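You operate a simulated robot arm through the tools that you are given. There is no shell and no other tool.

You are at the controls of a simulated robot arm. One attempt, no reset.

## Task
Stop the drip at the hex nut with the spanner marked 72.
Fine: close the valve by the red handwheel first, put the spanner back on its rest, then open the valve again; the wing screws, the other spanner and the other handwheel stay.

It is judged by the outcome, as a careful person would: the job done as asked, and still so three seconds after it is handed in. It fails if anything else is knocked over, pushed out of place, dropped, spilled or broken.

## Robot
A 7-joint arm with a two-finger parallel gripper, fixed in place. Base frame: the origin is at the foot of the arm, x ahead of it, y to its left, z up. Readings come in m, degrees, newtons and seconds.
Its first joint turns from -166.0 to 166.0 degrees. Payload 4.4 kg.
The tool frame sits at the grasp point between the pads (the TCP): z along the fingers, y along the line on which they close. The tips reach 0.023 m beyond it. The gripper opens to 0.094 m. The fingers are 0.038 m wide and 0.01 m thick; the gripper's body (0.054 by 0.096 m) begins 0.039 m behind the TCP.
Orientation is told as [roll, pitch, yaw] about the base's x, y, z axes, in that order, counted from this pose: with the fingers straight down and closing along the base's y, the tool's x points along the base's -x, its y along +y and its z along -z.

## Interface
- The arm moves only by the tool send_rows. Its argument "motion" is a list of rows, each a list of 7 numbers: the turn, a rotation vector about the tool's x, y, z in degrees, then the shift along the tool's x, y, z in m, then the finger opening in m, from 0 to 0.094. In form: [[wx, wy, wz, tx, ty, tz, claw], ...]. A call has 1 to 20 rows; each row is the pose to reach, as a shift and turn from the pose commanded when the call began, along the tool's axes at that moment. Rows are played at 5 a second. More than 0.05 m and 8.6 degrees between two rows, or a gripper value outside its range, and nothing of the call is played. Where a pose cannot be reached the arm comes as near as it can. A force on the tool above 50 N (or 10 N above the force at the start of the call, whichever is more), or a blocked arm, ends the call early, and 0.2 s more pass. Each finger travels about 0.072 m/s and halts on what it meets, pressing with about 44 N; the grip force reading is that of the motor and also rises with nothing between the fingers. The clock runs only during rows and for 0.2 s after the last one: add rows that repeat a pose to give the fingers time. It gives the time, the measured TCP pose, the force on the tool (base axes), the opening and the grip force at its end, in the units of the frame above (readings bear some noise), with the torque about the TCP (base axes, N m) and any sound that the robot's microphone picked up.
- Cameras (640 x 400 px; columns grow to the right, rows downward): "scene" is fixed at [0.2197, 0.6485, 1.4633]; the picture's right is [-0.16, -0.99, 0.00], its down [-0.69, 0.12, -0.71] and it looks along [0.70, -0.12, -0.70] (base axes); focal length 330 px, centre (320, 200). "wrist" rides on the gripper at [0.086, 0.016, -0.074] in the tool frame; the picture's right is [-0.18, 0.98, 0.00], its down [-0.58, -0.11, -0.81] and it looks along [-0.79, -0.15, 0.59] (tool axes); focal length 243 px, centre (320, 200). There is no depth. A picture from a camera that has moved, and an enlarged one, comes with that camera's place and axes in the base frame and with its lens.
- camera(camera): a new picture of that camera. The clock stands still meanwhile.
- close_up(camera, box): a new picture of the part [left, top, right, bottom] of that camera's present view, enlarged. The clock stands still meanwhile.
- hand_in(): hands the job in; it is judged then, once.

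Places have to be worked out from the pictures, the camera data and where the tool is seen. Open the gripper and draw the arm clear of the work before you hand the job in, unless the task says otherwise.

The tools are called after "Request:" as name(argument=value, ...) on one line, values as JSON. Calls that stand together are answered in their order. send_rows: Moves the arm, as the interface text tells. Its arguments: {"type":"object","properties":{"motion":{"type":"array","items":{"type":"array","items":{"type":"number"}}}},"required":["motion"]} The other tools are called the same way: camera (camera) takes a picture; close_up (camera, box) takes an enlarged picture of a part of a camera's view; hand_in () hands the job in.

At the start:

```text
t: 0.0
eef_pos: [0.5991, 0.2812, 1.195]
ee_rot: [0.0, -0.1, -0.1]
ft_force: [0.2, 0.2, -0.4]
torque: [0.0, 0.01, -0.01]
grip_width: 0.0941
grip_force: 0.0
```

scene: 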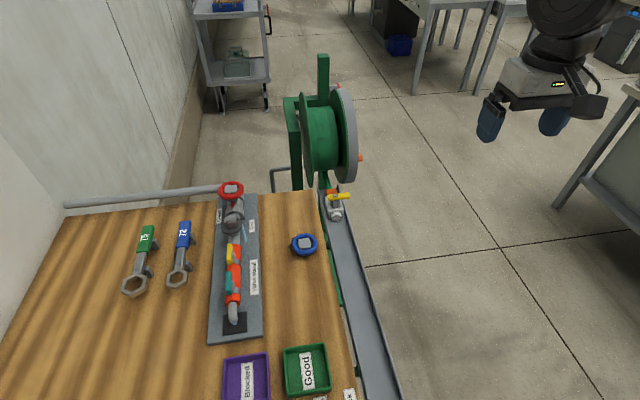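
wrist: 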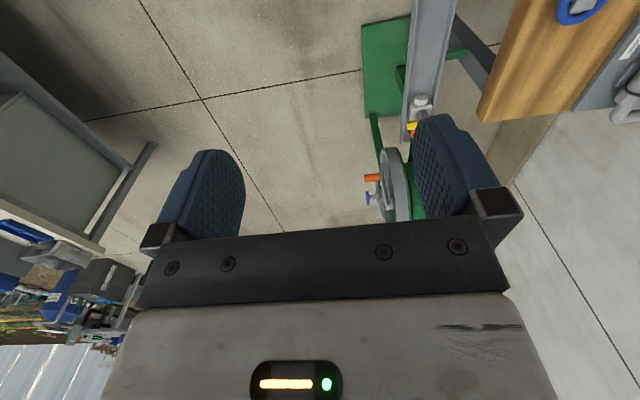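

I start by looking closely at the work area in the scene view to identify the valve, the nut, the spanners and the rest.

Request:
close_up(camera="scene", box=[180, 160, 300, 235])

Request:
close_up(camera="scene", box=[180, 230, 300, 345])

Request:
close_up(camera="scene", box=[100, 210, 220, 310])

Request:
close_up(camera="scene", box=[270, 160, 390, 270])

Request:
close_up(camera="scene", box=[200, 330, 380, 400])

```text
5.33 times, centred on (240, 198) of scene
camera zoom: at [0.2197, 0.6485, 1.4633], right [-0.16, -0.99, 0.0], down [-0.69, 0.12, -0.71], along [0.7, -0.12, -0.7], focal length 1760 px, centre (747, 213)
```

zoom: 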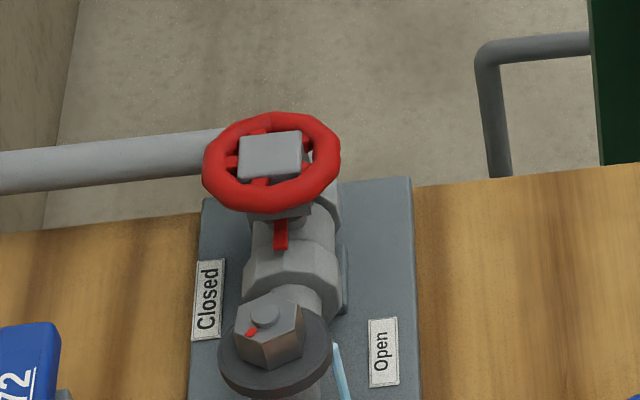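

```text
3.48 times, centred on (240, 288) of scene
camera zoom: at [0.2197, 0.6485, 1.4633], right [-0.16, -0.99, 0.0], down [-0.69, 0.12, -0.71], along [0.7, -0.12, -0.7], focal length 1148 px, centre (598, -104)
```

zoom: 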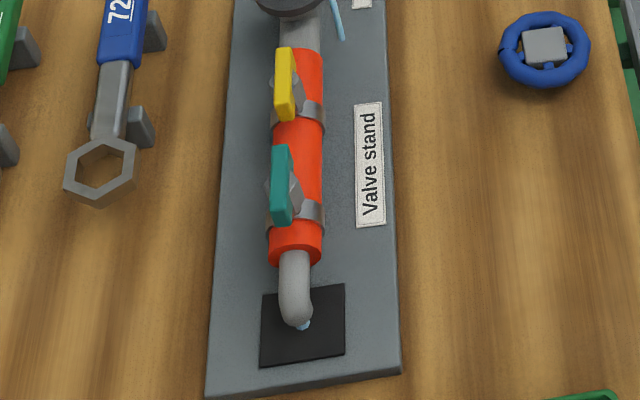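

```text
4.00 times, centred on (160, 260) of scene
camera zoom: at [0.2197, 0.6485, 1.4633], right [-0.16, -0.99, 0.0], down [-0.69, 0.12, -0.71], along [0.7, -0.12, -0.7], focal length 1320 px, centre (960, -40)
```

zoom: 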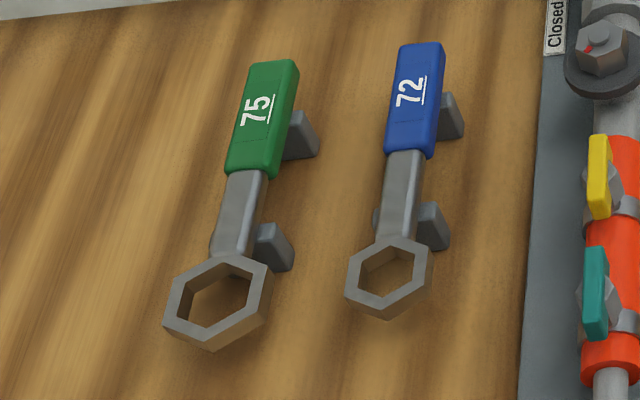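

```text
3.64 times, centred on (330, 215) of scene
camera zoom: at [0.2197, 0.6485, 1.4633], right [-0.16, -0.99, 0.0], down [-0.69, 0.12, -0.71], along [0.7, -0.12, -0.7], focal length 1200 px, centre (284, 146)
```

zoom: 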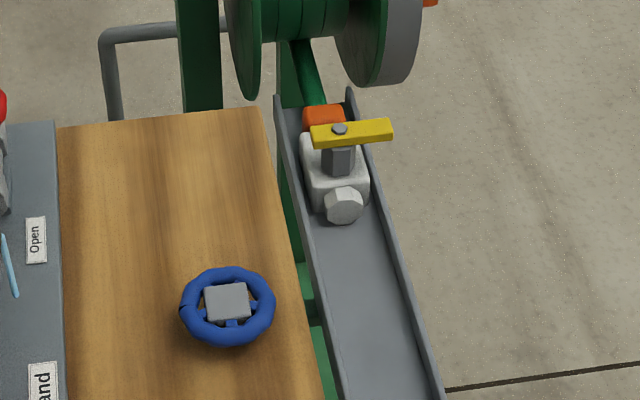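

```text
3.56 times, centred on (290, 365) of scene
camera zoom: at [0.2197, 0.6485, 1.4633], right [-0.16, -0.99, 0.0], down [-0.69, 0.12, -0.71], along [0.7, -0.12, -0.7], focal length 1174 px, centre (427, -387)
```

zoom: 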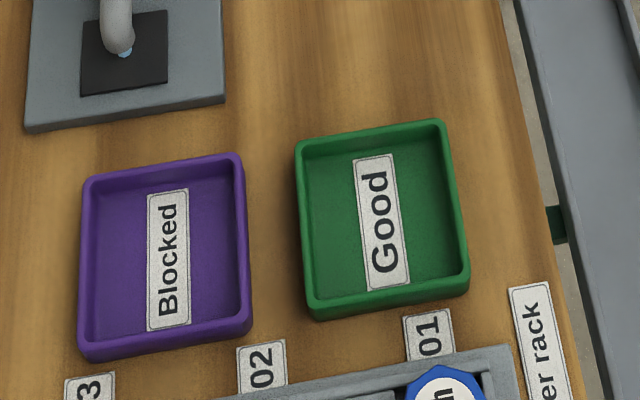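

The valve stand has a red handwheel with a red pointer between the "Closed" and "Open" labels, and a nut fitting on the pipe. Comparing the two cameras puts the table top near z ≈ 0.85. I swing the arm, staying high, to look at the stand with the wrist camera.

Request:
send_rows(motion=[[0, 0, -5.6, 0.019, 0.021, -0.007, 0.094], [0, 0, -11.2, 0.038, 0.042, -0.014, 0.094], [0, 0, -16.8, 0.056, 0.064, -0.02, 0.094], [0, 0, -22.5, 0.075, 0.085, -0.028, 0.094], [0, 0, -28.1, 0.094, 0.106, -0.035, 0.094], [0, 0, -33.7, 0.113, 0.127, -0.041, 0.094], [0, 0, -39.3, 0.131, 0.149, -0.048, 0.094], [0, 0, -45, 0.15, 0.17, -0.055, 0.094], [0, 0, -45, 0.15, 0.17, -0.055, 0.094]])

Request:
camera(camera="wrist")

Request:
camera(camera="scene")

```text
t: 2.0
eef_pos: [0.4485, 0.4498, 1.2517]
ee_rot: [-0.1, -0.1, 45.1]
ft_force: [-0.3, -0.9, -0.2]
torque: [0.0, -0.01, 0.01]
grip_width: 0.094
grip_force: 0.2
```

```text
taken
camera wrist: at [0.3757, 0.3998, 1.3264], right [-0.57, 0.82, 0.0], down [0.49, 0.33, 0.81], along [0.66, 0.46, -0.59], focal length 243 px, centre (320, 200)
```

wrist: 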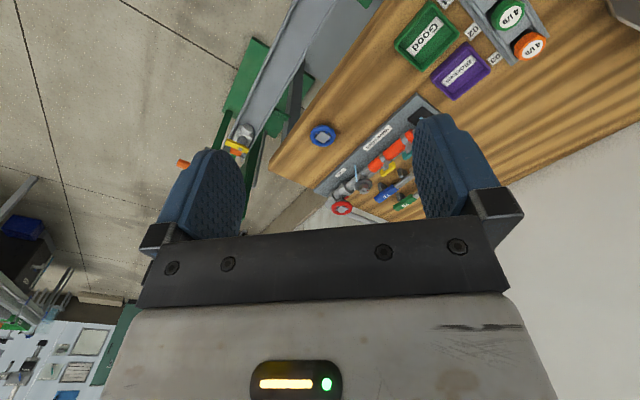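

```text
taken
```

scene: 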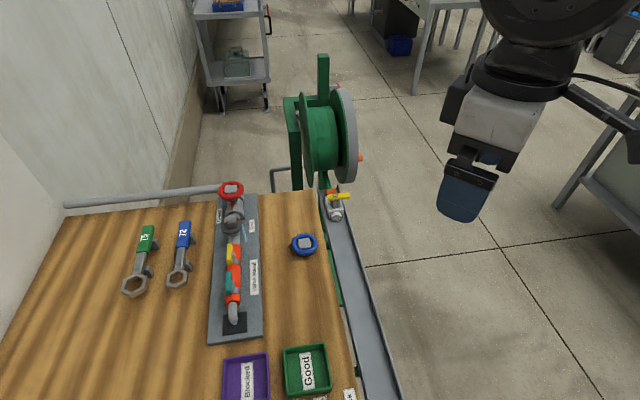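

The wrist camera now sees the stand upside down. I zoom in for details before triangulating.

Request:
close_up(camera="wrist", box=[300, 90, 440, 230])

Request:
close_up(camera="wrist", box=[310, 150, 430, 225])

```text
2.86 times, centred on (370, 160) of wrist
camera zoom: at [0.3757, 0.3998, 1.3264], right [-0.57, 0.82, 0.0], down [0.49, 0.33, 0.81], along [0.66, 0.46, -0.59], focal length 693 px, centre (177, 314)
```

zoom: 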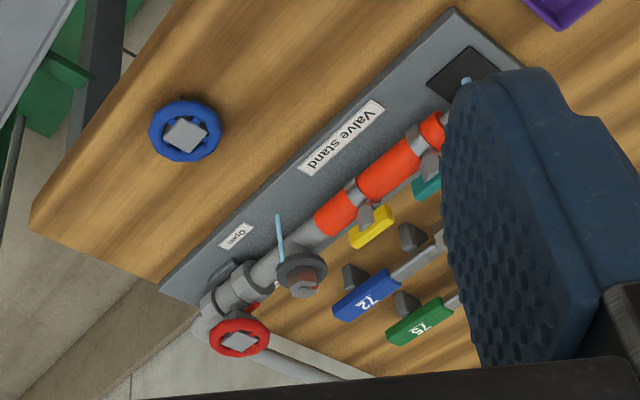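

```text
5.33 times, centred on (370, 188) of wrist
camera zoom: at [0.3757, 0.3998, 1.3264], right [-0.57, 0.82, 0.0], down [0.49, 0.33, 0.81], along [0.66, 0.46, -0.59], focal length 1294 px, centre (53, 267)
```

zoom: 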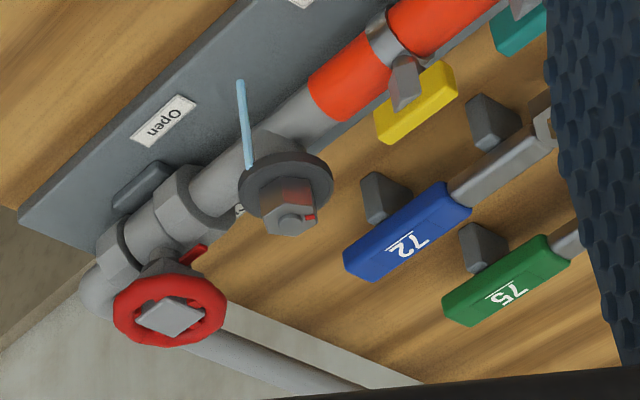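

I triangulate the handwheel hub at about (0.785, 0.757, 0.96), the nut top at (0.696, 0.757, 0.957), and the 72 handle near (0.715, 0.865, 0.908). I move closer above the stand, well clear of it, for detailed views and to check how far the arm reaches.

Request:
send_rows(motion=[[0, 0, 0, -0.034, 0, 0.013, 0.094], [0, 0, 0, -0.068, 0, 0.026, 0.094], [0, 0, 0, -0.102, 0, 0.039, 0.094], [0, 0, 0, -0.136, 0, 0.052, 0.094], [0, 0, 0, -0.17, 0, 0.065, 0.094], [0, 0, 0, -0.204, 0, 0.078, 0.094], [0, 0, 0, -0.238, 0, 0.091, 0.094], [0, 0, 0, -0.272, 0, 0.104, 0.094], [0, 0, 0, -0.306, 0, 0.117, 0.094], [0, 0, 0, -0.34, 0, 0.13, 0.094], [0, 0, 0, -0.34, 0, 0.13, 0.094]])

Request:
camera(camera="wrist")

Request:
camera(camera="scene")

```text
t: 4.4
eef_pos: [0.6896, 0.6916, 1.121]
ee_rot: [0.0, 0.0, 45.1]
ft_force: [-0.5, 0.5, -0.9]
torque: [0.0, 0.02, 0.0]
grip_width: 0.094
grip_force: 0.0
```

```text
taken
camera wrist: at [0.6157, 0.6402, 1.1962], right [-0.56, 0.83, 0.0], down [0.49, 0.33, 0.81], along [0.67, 0.46, -0.59], focal length 243 px, centre (320, 200)
```

wrist: 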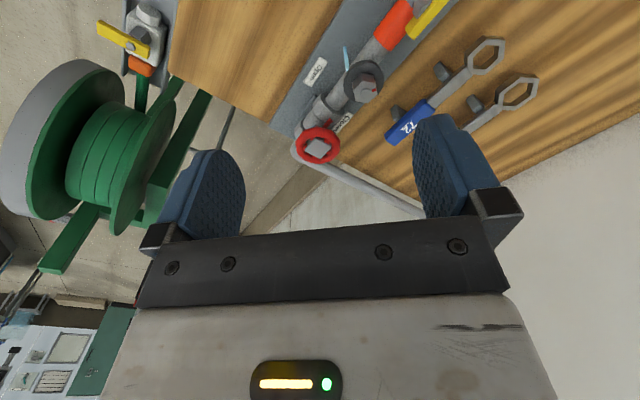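

```text
taken
```

scene: 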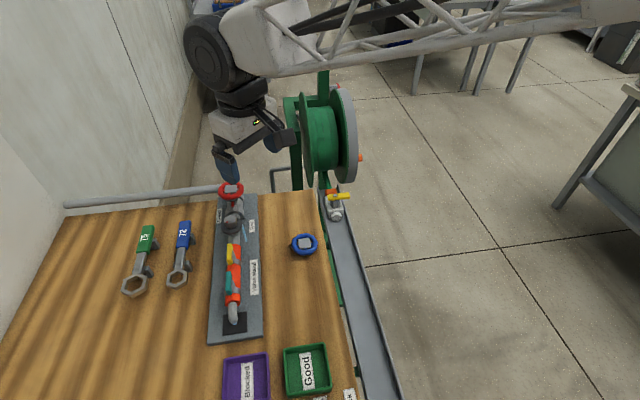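

The arm reached this pose accurately at 0.976 m radius. I zoom in on the valve, nut and spanners from here.

Request:
close_up(camera="wrist", box=[280, 50, 400, 170])

Request:
close_up(camera="wrist", box=[375, 20, 555, 150])

Request:
close_up(camera="wrist", box=[330, 50, 400, 120])

Request:
close_up(camera="scene", box=[205, 175, 265, 235])

```text
3.33 times, centred on (340, 110) of wrist
camera zoom: at [0.6157, 0.6402, 1.1962], right [-0.56, 0.83, 0.0], down [0.49, 0.33, 0.81], along [0.67, 0.46, -0.59], focal length 809 px, centre (253, 500)
```

zoom: 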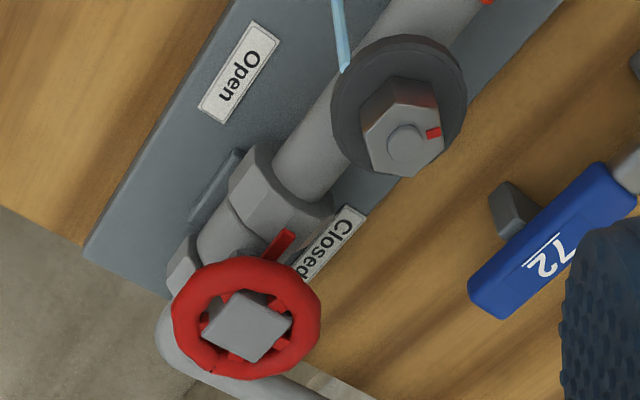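

```text
3.08 times, centred on (465, 85) of wrist
camera zoom: at [0.6157, 0.6402, 1.1962], right [-0.56, 0.83, 0.0], down [0.49, 0.33, 0.81], along [0.67, 0.46, -0.59], focal length 746 px, centre (-126, 554)
```

zoom: 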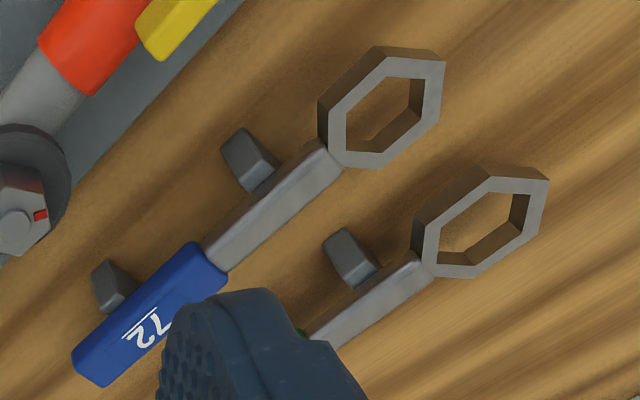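

```text
5.71 times, centred on (365, 85) of wrist
camera zoom: at [0.6157, 0.6402, 1.1962], right [-0.56, 0.83, 0.0], down [0.49, 0.33, 0.81], along [0.67, 0.46, -0.59], focal length 1386 px, centre (63, 857)
```

zoom: 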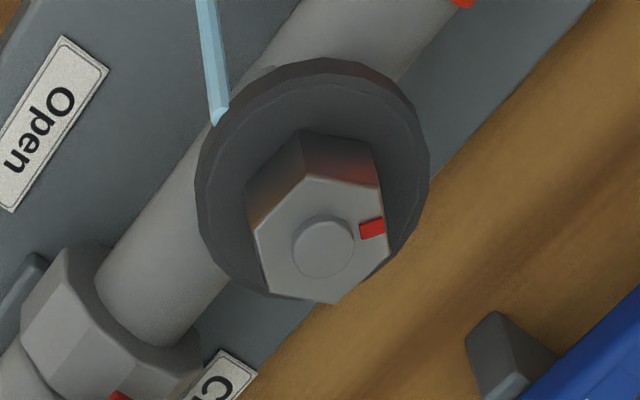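

```text
6.67 times, centred on (235, 205) of scene
camera zoom: at [0.2197, 0.6485, 1.4633], right [-0.16, -0.99, 0.0], down [-0.69, 0.12, -0.71], along [0.7, -0.12, -0.7], focal length 2200 px, centre (887, 167)
```

zoom: 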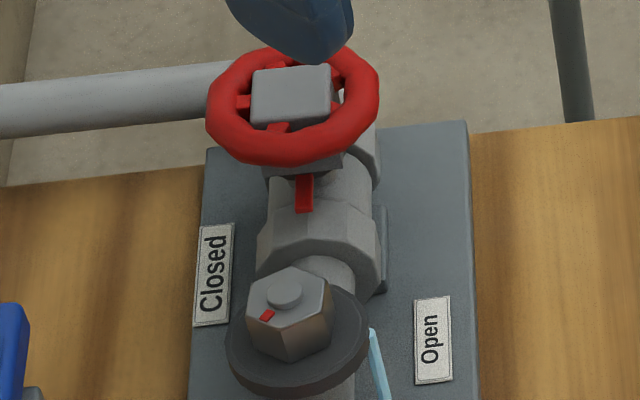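

The pointer lies along −x, with "Closed" on its +y side and "Open" on its −y side. The wheel hub is near (0.791, 0.758). I test the reach above the wheel while staying high.

Request:
send_rows(motion=[[0, 0, 0, -0.03, -0.006, 0.0, 0.094], [0, 0, 0, -0.06, -0.012, 0.0, 0.094], [0, 0, 0, -0.09, -0.018, 0.0, 0.094], [0, 0, 0, -0.117, -0.024, 0.0, 0.094], [0, 0, 0, -0.117, -0.024, 0.0, 0.094]])

Request:
camera(camera="wrist")

Request:
camera(camera="scene")

```text
t: 5.6
eef_pos: [0.7892, 0.7572, 1.1207]
ee_rot: [0.0, 0.0, 45.0]
ft_force: [-1.0, 0.1, -0.1]
torque: [0.01, -0.03, 0.01]
grip_width: 0.0941
grip_force: 0.1
```

```text
taken
camera wrist: at [0.7153, 0.7055, 1.1966], right [-0.56, 0.83, 0.0], down [0.49, 0.33, 0.81], along [0.67, 0.46, -0.59], focal length 243 px, centre (320, 200)
```

wrist: 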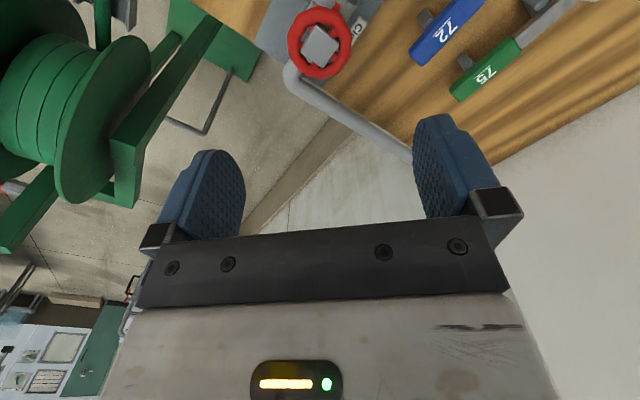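

```text
taken
```

scene: 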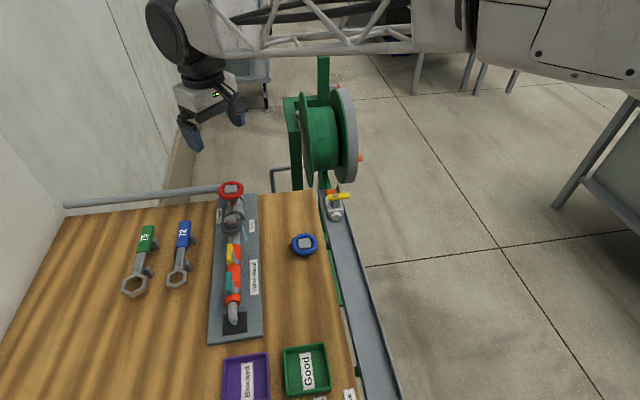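

The arm reaches straight above the wheel with the tool pointing down. I zoom in on the wheel and spanners from here to measure the wheel shape, pointer and rest prongs.

Request:
close_up(camera="wrist", box=[275, 0, 385, 90])

Request:
close_up(camera="wrist", box=[390, 0, 560, 110])

Request:
close_up(camera="scene", box=[205, 170, 265, 230])

Request:
close_up(camera="scene", box=[160, 210, 210, 295])

```text
4.44 times, centred on (330, 45) of wrist
camera zoom: at [0.7153, 0.7055, 1.1966], right [-0.56, 0.83, 0.0], down [0.49, 0.33, 0.81], along [0.67, 0.46, -0.59], focal length 1078 px, centre (276, 889)
```

zoom: 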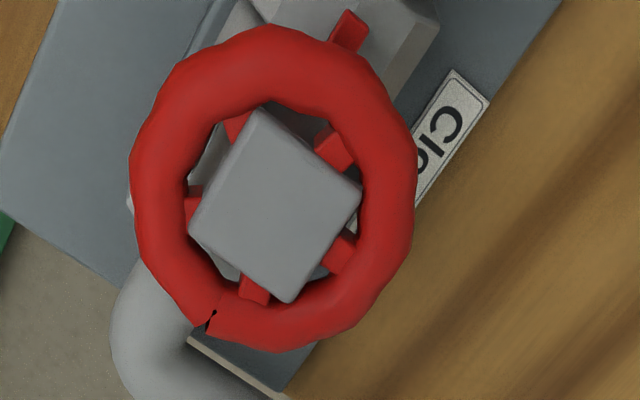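

```text
3.64 times, centred on (475, 55) of wrist
camera zoom: at [0.7153, 0.7055, 1.1966], right [-0.56, 0.83, 0.0], down [0.49, 0.33, 0.81], along [0.67, 0.46, -0.59], focal length 882 px, centre (-244, 727)
```

zoom: 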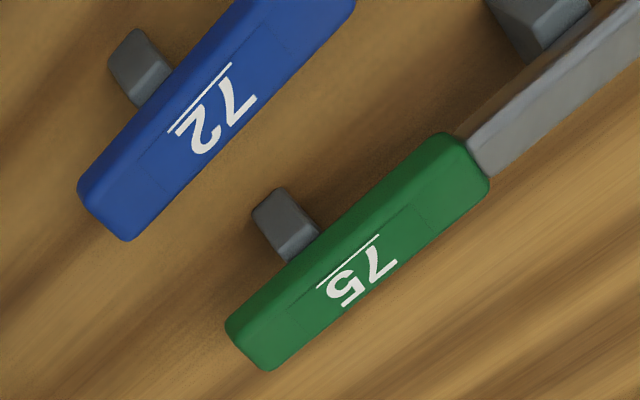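

```text
6.67 times, centred on (235, 200) of scene
camera zoom: at [0.2197, 0.6485, 1.4633], right [-0.16, -0.99, 0.0], down [-0.69, 0.12, -0.71], along [0.7, -0.12, -0.7], focal length 2200 px, centre (887, 200)
```

zoom: 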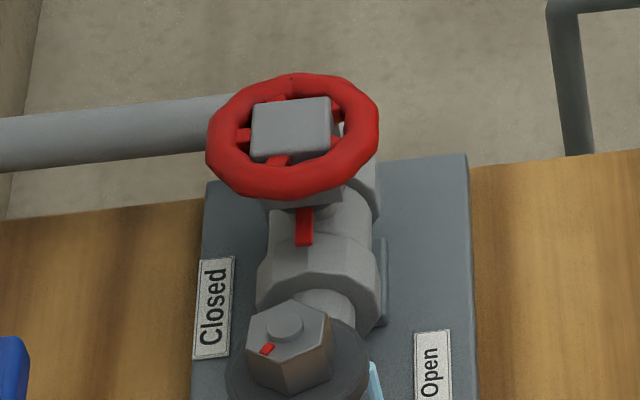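

```text
4.71 times, centred on (185, 252) of scene
camera zoom: at [0.2197, 0.6485, 1.4633], right [-0.16, -0.99, 0.0], down [-0.69, 0.12, -0.71], along [0.7, -0.12, -0.7], focal length 1553 px, centre (955, -47)
```

zoom: 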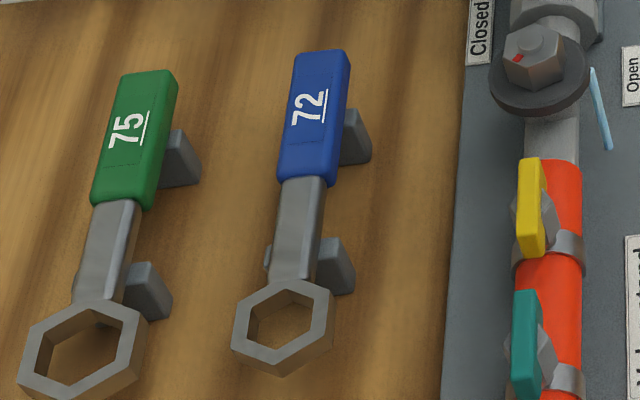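

The close-ups are rendered at full detail, so I zoom further on the wheel from both cameras for accurate heights. I also look at the spanner rest.

Request:
close_up(camera="scene", box=[220, 178, 246, 204])

Request:
close_up(camera="scene", box=[165, 215, 205, 255])

Request:
close_up(camera="scene", box=[160, 245, 205, 290])

Request:
close_up(camera="scene", box=[217, 200, 249, 240])

```text
15.38 times, centred on (233, 191) of scene
camera zoom: at [0.2197, 0.6485, 1.4633], right [-0.16, -0.99, 0.0], down [-0.69, 0.12, -0.71], along [0.7, -0.12, -0.7], focal length 5077 px, centre (1658, 338)
```

zoom: 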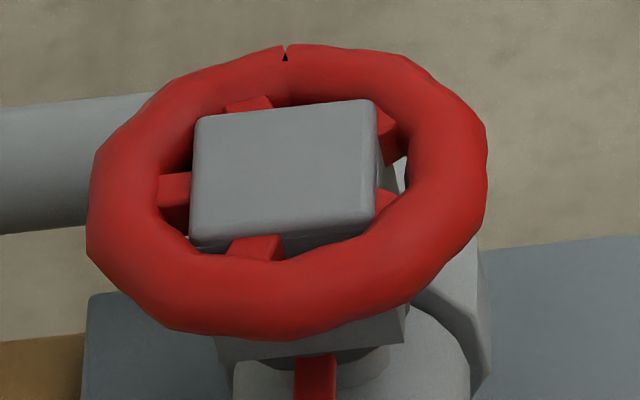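

```text
10.00 times, centred on (185, 235) of scene
camera zoom: at [0.2197, 0.6485, 1.4633], right [-0.16, -0.99, 0.0], down [-0.69, 0.12, -0.71], along [0.7, -0.12, -0.7], focal length 3300 px, centre (1670, -150)
```

zoom: 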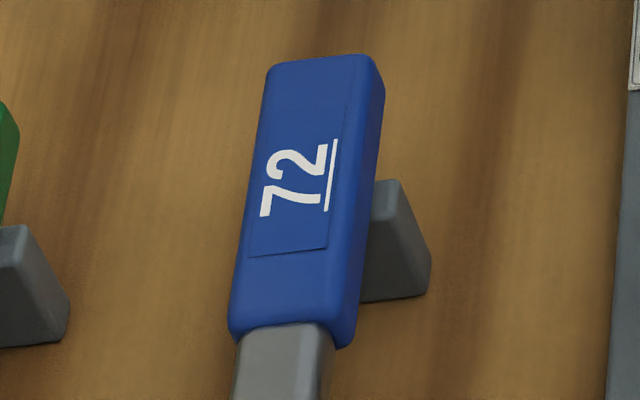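

```text
8.89 times, centred on (182, 268) of scene
camera zoom: at [0.2197, 0.6485, 1.4633], right [-0.16, -0.99, 0.0], down [-0.69, 0.12, -0.71], along [0.7, -0.12, -0.7], focal length 2934 px, centre (1542, -400)
```

zoom: 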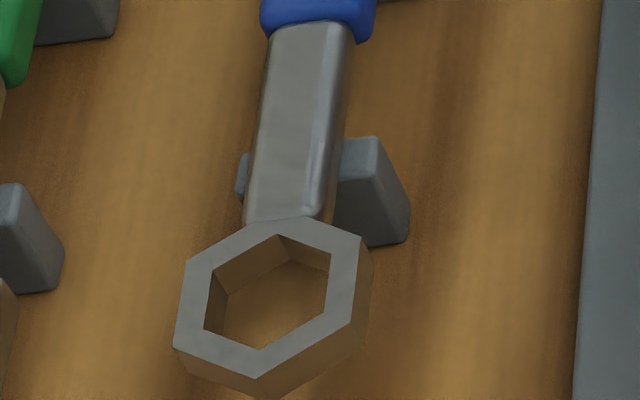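

```text
10.00 times, centred on (233, 220) of scene
camera zoom: at [0.2197, 0.6485, 1.4633], right [-0.16, -0.99, 0.0], down [-0.69, 0.12, -0.71], along [0.7, -0.12, -0.7], focal length 3300 px, centre (1190, 0)
```

zoom: 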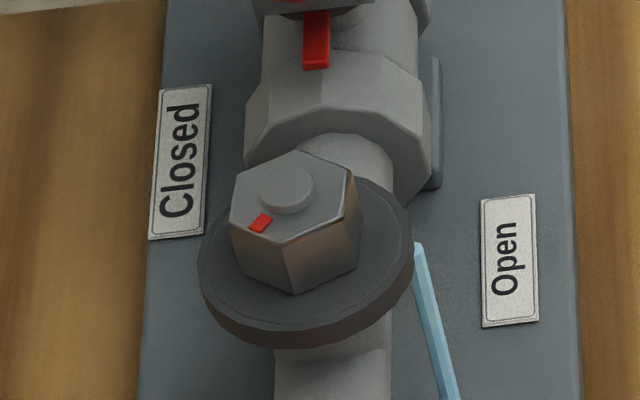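

I zoom in on the 72 spanner's handle and prongs from the wrist camera to see where the fingers fit.

Request:
close_up(camera="wrist", box=[400, 0, 490, 70])

Request:
close_up(camera="scene", box=[180, 230, 200, 250])

Request:
close_up(camera="scene", box=[165, 220, 205, 290])

```text
5.71 times, centred on (445, 35) of wrist
camera zoom: at [0.7153, 0.7055, 1.1966], right [-0.56, 0.83, 0.0], down [0.49, 0.33, 0.81], along [0.67, 0.46, -0.59], focal length 1386 px, centre (-394, 1143)
```

zoom: 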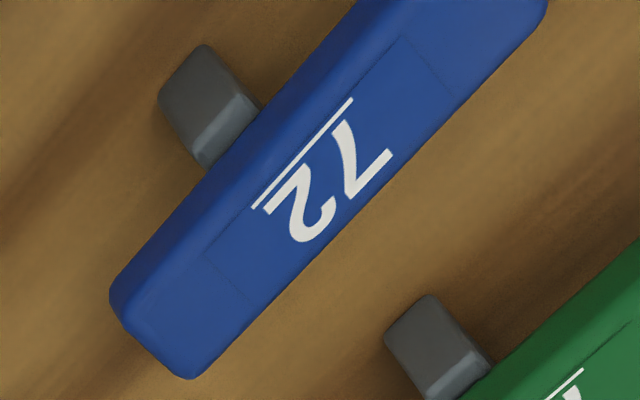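

```text
16.00 times, centred on (190, 240) of scene
camera zoom: at [0.2197, 0.6485, 1.4633], right [-0.16, -0.99, 0.0], down [-0.69, 0.12, -0.71], along [0.7, -0.12, -0.7], focal length 5280 px, centre (2400, -440)
```

zoom: 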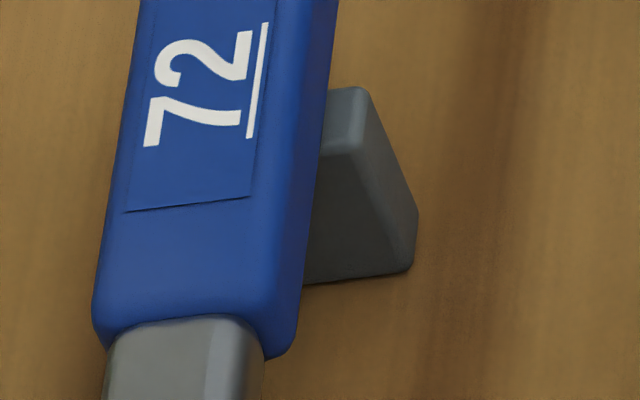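

```text
5.71 times, centred on (185, 255) of scene
camera zoom: at [0.2197, 0.6485, 1.4633], right [-0.16, -0.99, 0.0], down [-0.69, 0.12, -0.71], along [0.7, -0.12, -0.7], focal length 1886 px, centre (1091, -114)
```

zoom: 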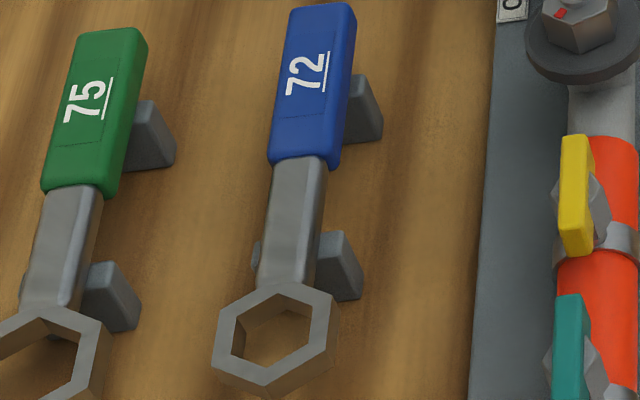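

The rim centre works out at (0.792, 0.759, 0.951), about 58 mm across, which fits between the open fingers. I keep yaw at 45° so the fingers stay clear of the pointer and descend to just above the wheel.

Request:
send_rows(motion=[[0, 0, 0, -0.0015, 0, 0.03, 0.094], [0, 0, 0, -0.003, 0, 0.06, 0.094], [0, 0, 0, -0.003, 0, 0.09, 0.094], [0, 0, 0, -0.003, 0, 0.115, 0.094], [0, 0, 0, -0.003, 0, 0.115, 0.094]])

Request:
close_up(camera="scene", box=[190, 120, 290, 240])

Request:
camera(camera="wrist")

```text
t: 6.8
eef_pos: [0.7927, 0.7587, 1.0054]
ee_rot: [0.0, 0.0, 44.9]
ft_force: [0.1, -0.1, -0.3]
torque: [-0.02, -0.01, 0.01]
grip_width: 0.0939
grip_force: 0.1
```

```text
3.33 times, centred on (240, 180) of scene
camera zoom: at [0.2197, 0.6485, 1.4633], right [-0.16, -0.99, 0.0], down [-0.69, 0.12, -0.71], along [0.7, -0.12, -0.7], focal length 1100 px, centre (587, 267)
```

zoom: 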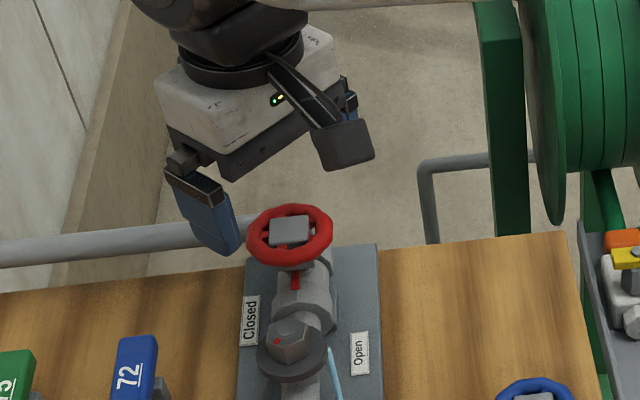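

```text
taken
camera wrist: at [0.7181, 0.7083, 1.0808], right [-0.56, 0.83, 0.0], down [0.49, 0.33, 0.81], along [0.67, 0.46, -0.59], focal length 243 px, centre (320, 200)
```

wrist: 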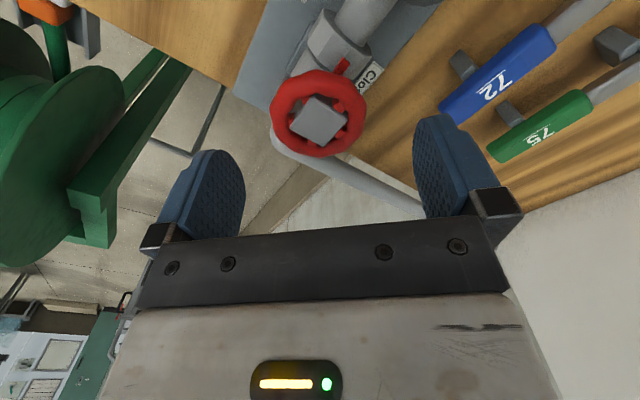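

The hub is confirmed at (0.791, 0.759). I lower to TCP z ≈ 0.962 so the pads straddle the rim, then close gently and hold.

Request:
send_rows(motion=[[0, 0, 0, 0.001, 0, 0.015, 0.094], [0, 0, 0, 0.001, 0, 0.03, 0.094], [0, 0, 0, 0.001, 0, 0.0435, 0.094], [0, 0, 0, 0.001, 0, 0.0435, 0.094]])

Request:
close_up(camera="scene", box=[190, 140, 270, 240])

Request:
close_up(camera="wrist", box=[200, 80, 460, 240])

```text
t: 7.8
eef_pos: [0.7919, 0.7579, 0.9623]
ee_rot: [0.0, 0.0, 44.9]
ft_force: [-0.4, -1.0, -0.7]
torque: [0.01, 0.01, 0.0]
grip_width: 0.0941
grip_force: 0.1
```

```text
4.00 times, centred on (230, 190) of scene
camera zoom: at [0.2197, 0.6485, 1.4633], right [-0.16, -0.99, 0.0], down [-0.69, 0.12, -0.71], along [0.7, -0.12, -0.7], focal length 1320 px, centre (680, 240)
```

zoom: 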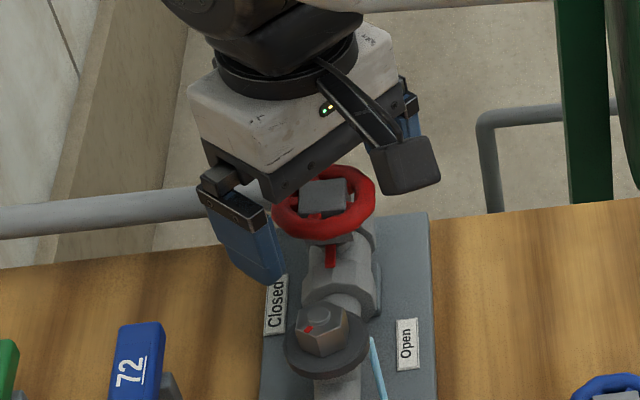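

```text
2.46 times, centred on (330, 160) of wrist
camera zoom: at [0.7175, 0.7072, 1.0376], right [-0.56, 0.83, 0.0], down [0.49, 0.33, 0.81], along [0.67, 0.46, -0.59], focal length 597 px, centre (295, 298)
```

zoom: 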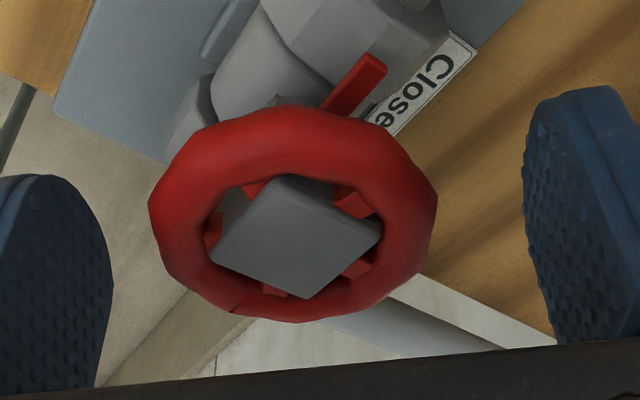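

The wheel sits centred between the open pads. I close the fingers on the rim.

Request:
send_rows(motion=[[0, 0, 0, 0, 0, 0, 0.07], [0, 0, 0, 0, 0, 0, 0.05], [0, 0, 0, 0, 0, 0, 0.03], [0, 0, 0, 0, 0, 0, 0.03], [0, 0, 0, 0, 0, 0, 0.03]])

Request:
close_up(camera="wrist", box=[200, 80, 460, 240])

```text
t: 9.0
eef_pos: [0.7914, 0.7575, 0.961]
ee_rot: [0.0, 0.0, 45.0]
ft_force: [0.0, 0.9, 0.4]
torque: [-0.01, 0.01, -0.02]
grip_width: 0.0576
grip_force: 43.5
```

```text
2.46 times, centred on (330, 160) of wrist
camera zoom: at [0.7175, 0.7072, 1.0376], right [-0.56, 0.83, 0.0], down [0.49, 0.33, 0.81], along [0.67, 0.46, -0.59], focal length 597 px, centre (295, 298)
```

zoom: 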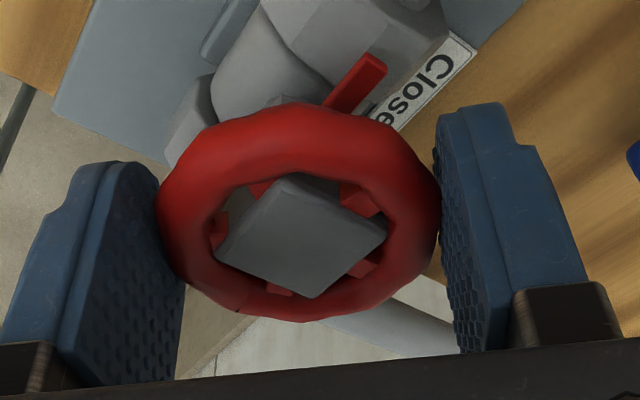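

The grip holds the 57.6 mm rim with negligible side force. I turn clockwise (seen from above) by 20° toward "Closed" and check the torque.

Request:
send_rows(motion=[[0, 0, 4, 0, 0, 0, 0.03], [0, 0, 8, 0, 0, 0, 0.03], [0, 0, 12, 0, 0, 0, 0.03], [0, 0, 16, 0, 0, 0, 0.03], [0, 0, 20, 0, 0, 0, 0.03]])

Request:
close_up(camera="wrist", box=[200, 80, 460, 240])

Request:
close_up(camera="scene", box=[200, 170, 260, 230])

```text
t: 10.2
eef_pos: [0.7913, 0.7579, 0.9624]
ee_rot: [-0.1, 0.0, 24.9]
ft_force: [6.2, 5.9, 0.4]
torque: [0.18, -0.2, 0.05]
grip_width: 0.0576
grip_force: 44.2
```

```text
2.46 times, centred on (330, 160) of wrist
camera zoom: at [0.7047, 0.7353, 1.0376], right [-0.25, 0.97, 0.0], down [0.57, 0.15, 0.81], along [0.78, 0.2, -0.59], focal length 597 px, centre (295, 298)
```

zoom: 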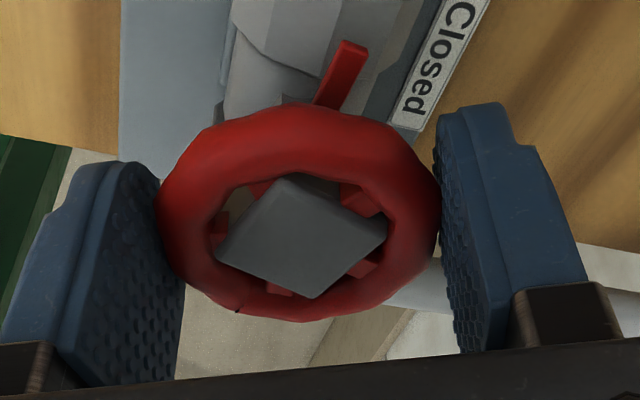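

```text
6.67 times, centred on (230, 200) of scene
camera zoom: at [0.2197, 0.6485, 1.4633], right [-0.16, -0.99, 0.0], down [-0.69, 0.12, -0.71], along [0.7, -0.12, -0.7], focal length 2200 px, centre (920, 200)
```

zoom: 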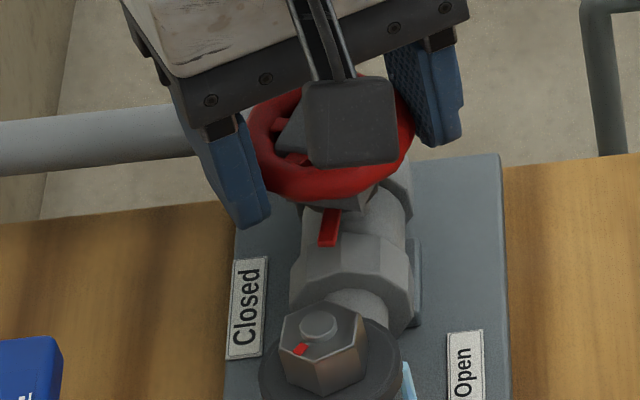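

The wheel turns with the gripper. The pointer moved only about 6° toward "Closed" for 20° of wheel, so it looks geared down and closing will take several strokes. A small side force (~8 N) suggests a ~1 mm off-centre grip, so I continue 20° with a 1 mm correction.

Request:
send_rows(motion=[[0, 0, 4, -0.0004, 0, 0, 0.03], [0, 0, 8, -0.0006, 0, 0, 0.03], [0, 0, 12, -0.0008, 0, 0, 0.03], [0, 0, 16, -0.001, 0, 0, 0.03], [0, 0, 20, -0.0011, 0.0001, 0, 0.03]])

Request:
close_up(camera="scene", box=[200, 170, 260, 230])

Request:
close_up(camera="wrist", box=[200, 80, 460, 240])

```text
t: 11.4
eef_pos: [0.7916, 0.7573, 0.963]
ee_rot: [0.0, 0.0, 5.0]
ft_force: [-10.5, 16.2, 4.6]
torque: [0.39, 0.32, 0.11]
grip_width: 0.0576
grip_force: 43.8
```

```text
6.67 times, centred on (230, 200) of scene
camera zoom: at [0.2197, 0.6485, 1.4633], right [-0.16, -0.99, 0.0], down [-0.69, 0.12, -0.71], along [0.7, -0.12, -0.7], focal length 2200 px, centre (920, 200)
```

zoom: 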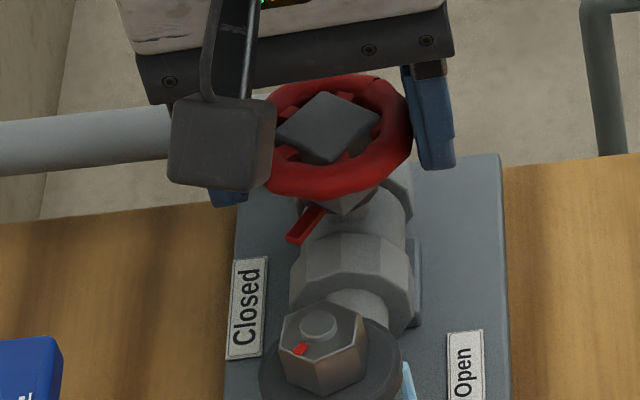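

```text
2.46 times, centred on (330, 160) of wrist
camera zoom: at [0.7025, 0.7665, 1.0376], right [0.1, 1.0, 0.0], down [0.59, -0.06, 0.81], along [0.8, -0.08, -0.59], focal length 597 px, centre (295, 298)
```

zoom: 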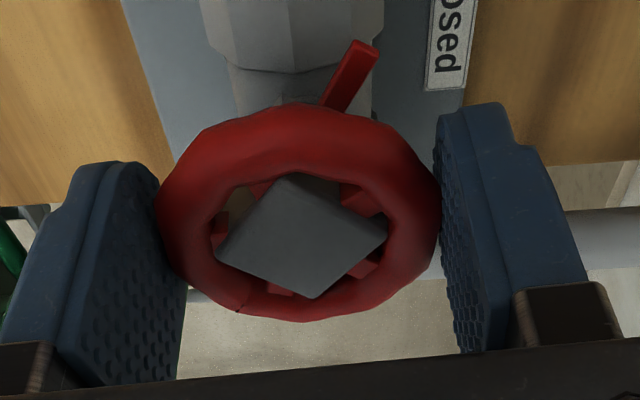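

The first part was backlash. Now the pointer follows, and it stands at about 155° (it started at 180°). I relax the ~19 N side force with a sub-millimetre shift before turning further.

Request:
send_rows(motion=[[0, 0, 0, 0.0002, 0.0003, 0, 0.03], [0, 0, 0, 0.0004, 0.0006, 0, 0.03]])

```text
t: 12.0
eef_pos: [0.7918, 0.7597, 0.9621]
ee_rot: [0.1, 0.0, 5.0]
ft_force: [-9.3, 11.8, 2.9]
torque: [0.31, 0.23, 0.12]
grip_width: 0.0575
grip_force: 43.3
```

The stiffness is about 7 N/mm, so I shift a bit further to centre on the wheel axis.

Request:
send_rows(motion=[[0, 0, 0, 0.0005, 0.0008, 0, 0.03], [0, 0, 0, 0.0011, 0.0016, 0, 0.03], [0, 0, 0, 0.0011, 0.0016, 0, 0.03]])

```text
t: 12.8
eef_pos: [0.7906, 0.7604, 0.9624]
ee_rot: [0.0, 0.0, 5.1]
ft_force: [2.4, -1.2, 5.4]
torque: [-0.06, -0.01, 0.02]
grip_width: 0.0573
grip_force: 43.9
```

The side force is now nearly zero, which puts the wheel axis at about (0.794, 0.760). I turn another 20° clockwise and let the tool centre follow the arc around that axis.

Request:
send_rows(motion=[[0, 0, 4, -0.0001, 0.0003, 0, 0.03], [0, 0, 8, -0.0002, 0.0005, 0, 0.03], [0, 0, 12, -0.0003, 0.0008, 0, 0.03], [0, 0, 16, -0.0004, 0.0011, 0, 0.03], [0, 0, 20, -0.0005, 0.0013, 0, 0.03]])

Request:
close_up(camera="scene", box=[200, 170, 260, 230])

```text
t: 14.0
eef_pos: [0.7911, 0.7624, 0.9627]
ee_rot: [0.0, 0.0, -15.1]
ft_force: [3.5, -0.2, 7.2]
torque: [-0.02, -0.11, -0.02]
grip_width: 0.0576
grip_force: 43.8
```

```text
6.67 times, centred on (230, 200) of scene
camera zoom: at [0.2197, 0.6485, 1.4633], right [-0.16, -0.99, 0.0], down [-0.69, 0.12, -0.71], along [0.7, -0.12, -0.7], focal length 2200 px, centre (920, 200)
```

zoom: 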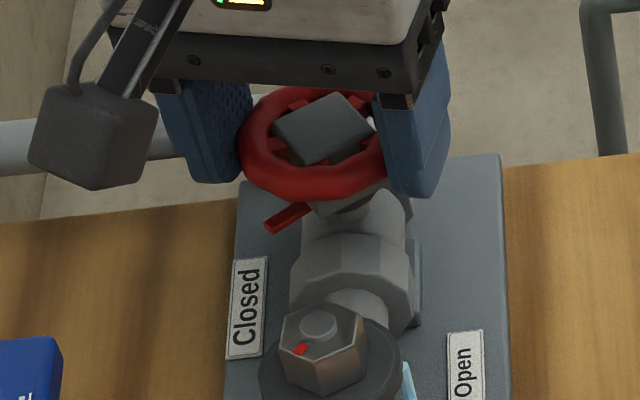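

The pointer is now at about 139° with low forces. I continue the same way for another 20°.

Request:
send_rows(motion=[[0, 0, 4, -0.0001, 0.0003, 0, 0.03], [0, 0, 8, -0.0002, 0.0005, 0, 0.03], [0, 0, 12, -0.0003, 0.0008, 0, 0.03], [0, 0, 16, -0.0004, 0.0011, 0, 0.03], [0, 0, 20, -0.0005, 0.0013, 0, 0.03]])

Request:
close_up(camera="scene", box=[200, 170, 260, 230])

```text
t: 15.2
eef_pos: [0.7902, 0.7627, 0.9625]
ee_rot: [0.0, 0.0, -35.1]
ft_force: [3.0, -1.8, 7.4]
torque: [-0.03, -0.12, 0.02]
grip_width: 0.0574
grip_force: 44.0
```

```text
6.67 times, centred on (230, 200) of scene
camera zoom: at [0.2197, 0.6485, 1.4633], right [-0.16, -0.99, 0.0], down [-0.69, 0.12, -0.71], along [0.7, -0.12, -0.7], focal length 2200 px, centre (920, 200)
```

zoom: 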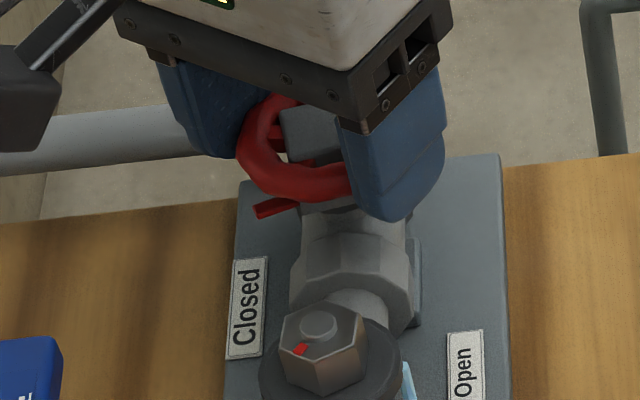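

The pointer is at about 123°. I keep going another 20°.

Request:
send_rows(motion=[[0, 0, 4, -0.0001, 0.0003, 0, 0.03], [0, 0, 8, -0.0002, 0.0005, 0, 0.03], [0, 0, 12, -0.0003, 0.0008, 0, 0.03], [0, 0, 16, -0.0004, 0.0011, 0, 0.03], [0, 0, 20, -0.0005, 0.0013, 0, 0.03]])

Request:
close_up(camera="scene", box=[200, 170, 260, 230])

```text
t: 16.4
eef_pos: [0.7928, 0.7647, 0.9629]
ee_rot: [0.1, -0.1, -55.1]
ft_force: [-0.4, -0.5, 7.8]
torque: [0.0, 0.02, 0.05]
grip_width: 0.0575
grip_force: 43.9
```

```text
6.67 times, centred on (230, 200) of scene
camera zoom: at [0.2197, 0.6485, 1.4633], right [-0.16, -0.99, 0.0], down [-0.69, 0.12, -0.71], along [0.7, -0.12, -0.7], focal length 2200 px, centre (920, 200)
```

zoom: 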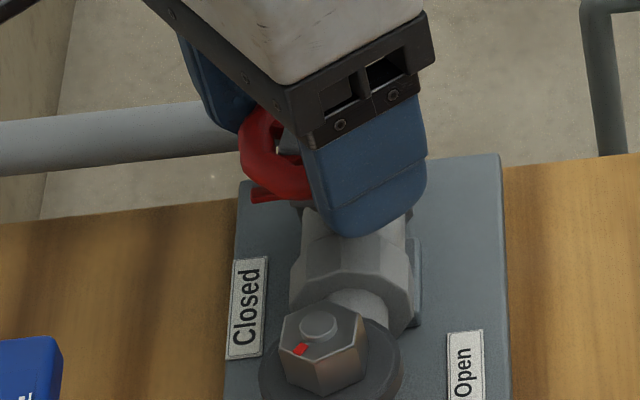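

The pointer is at about 108° and no stop has been felt. I continue in smaller steps, watching for the end stop.

Request:
send_rows(motion=[[0, 0, 4, -0.0001, 0.0003, 0, 0.03], [0, 0, 8, -0.0002, 0.0005, 0, 0.03], [0, 0, 12, -0.0003, 0.0008, 0, 0.03], [0, 0, 16, -0.0004, 0.0011, 0, 0.03]])

Request:
close_up(camera="scene", box=[200, 170, 260, 230])

Request:
camera(camera="wrist")

```text
t: 17.4
eef_pos: [0.7941, 0.7631, 0.9626]
ee_rot: [0.0, 0.0, -71.1]
ft_force: [7.5, 6.5, 2.6]
torque: [0.14, -0.2, 0.72]
grip_width: 0.0572
grip_force: 44.2
```

```text
6.67 times, centred on (230, 200) of scene
camera zoom: at [0.2197, 0.6485, 1.4633], right [-0.16, -0.99, 0.0], down [-0.69, 0.12, -0.71], along [0.7, -0.12, -0.7], focal length 2200 px, centre (920, 200)
```

zoom: 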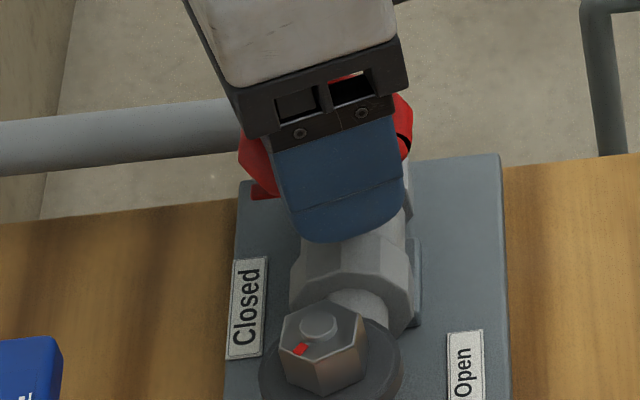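

```text
taken
camera wrist: at [0.7801, 0.8499, 1.0371], right [0.99, 0.14, 0.0], down [0.09, -0.59, 0.81], along [0.12, -0.8, -0.59], focal length 243 px, centre (320, 200)
```

wrist: 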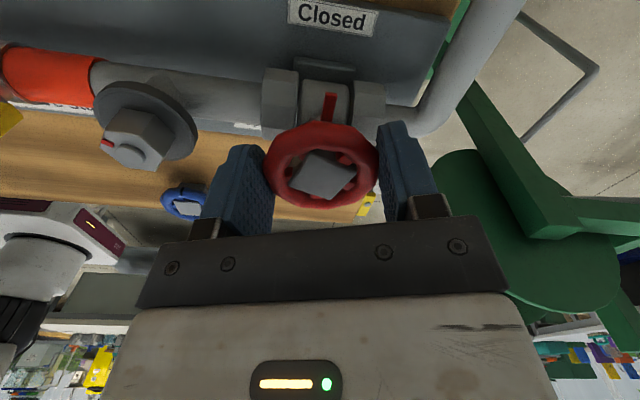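

The torque rose to 0.72 N·m and the pointer now aims straight at the "Closed" label, so I am at the stop. I check whether the water has stopped.

Request:
close_up(camera="scene", box=[210, 195, 270, 255])

Request:
close_up(camera="wrist", box=[240, 0, 420, 220])

Request:
close_up(camera="scene", box=[210, 290, 260, 340])

```text
6.67 times, centred on (240, 225) of scene
camera zoom: at [0.2197, 0.6485, 1.4633], right [-0.16, -0.99, 0.0], down [-0.69, 0.12, -0.71], along [0.7, -0.12, -0.7], focal length 2200 px, centre (853, 33)
```

zoom: 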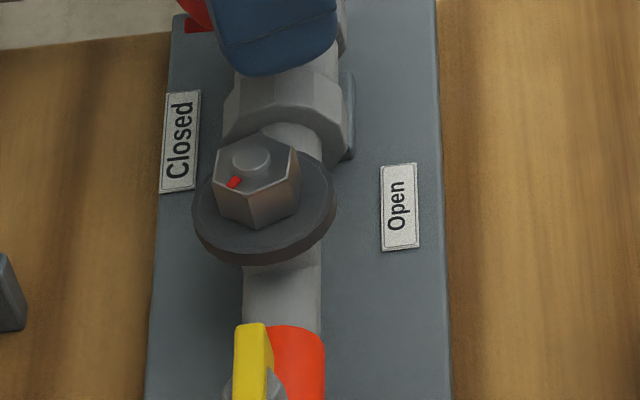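

```text
1.82 times, centred on (330, 110) of wrist
camera zoom: at [0.7801, 0.8499, 1.0371], right [0.99, 0.14, 0.0], down [0.09, -0.59, 0.81], along [0.12, -0.8, -0.59], focal length 441 px, centre (302, 364)
```

zoom: 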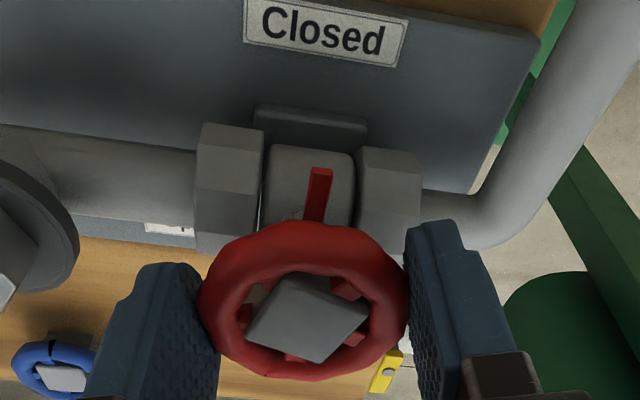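

```text
8.00 times, centred on (235, 315) of scene
camera zoom: at [0.2197, 0.6485, 1.4633], right [-0.16, -0.99, 0.0], down [-0.69, 0.12, -0.71], along [0.7, -0.12, -0.7], focal length 2640 px, centre (1000, -720)
```

zoom: 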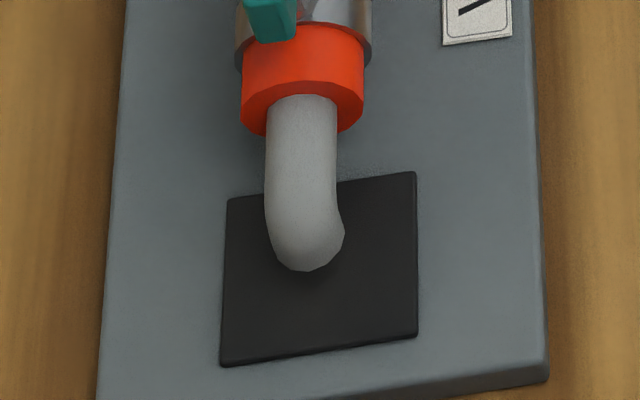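

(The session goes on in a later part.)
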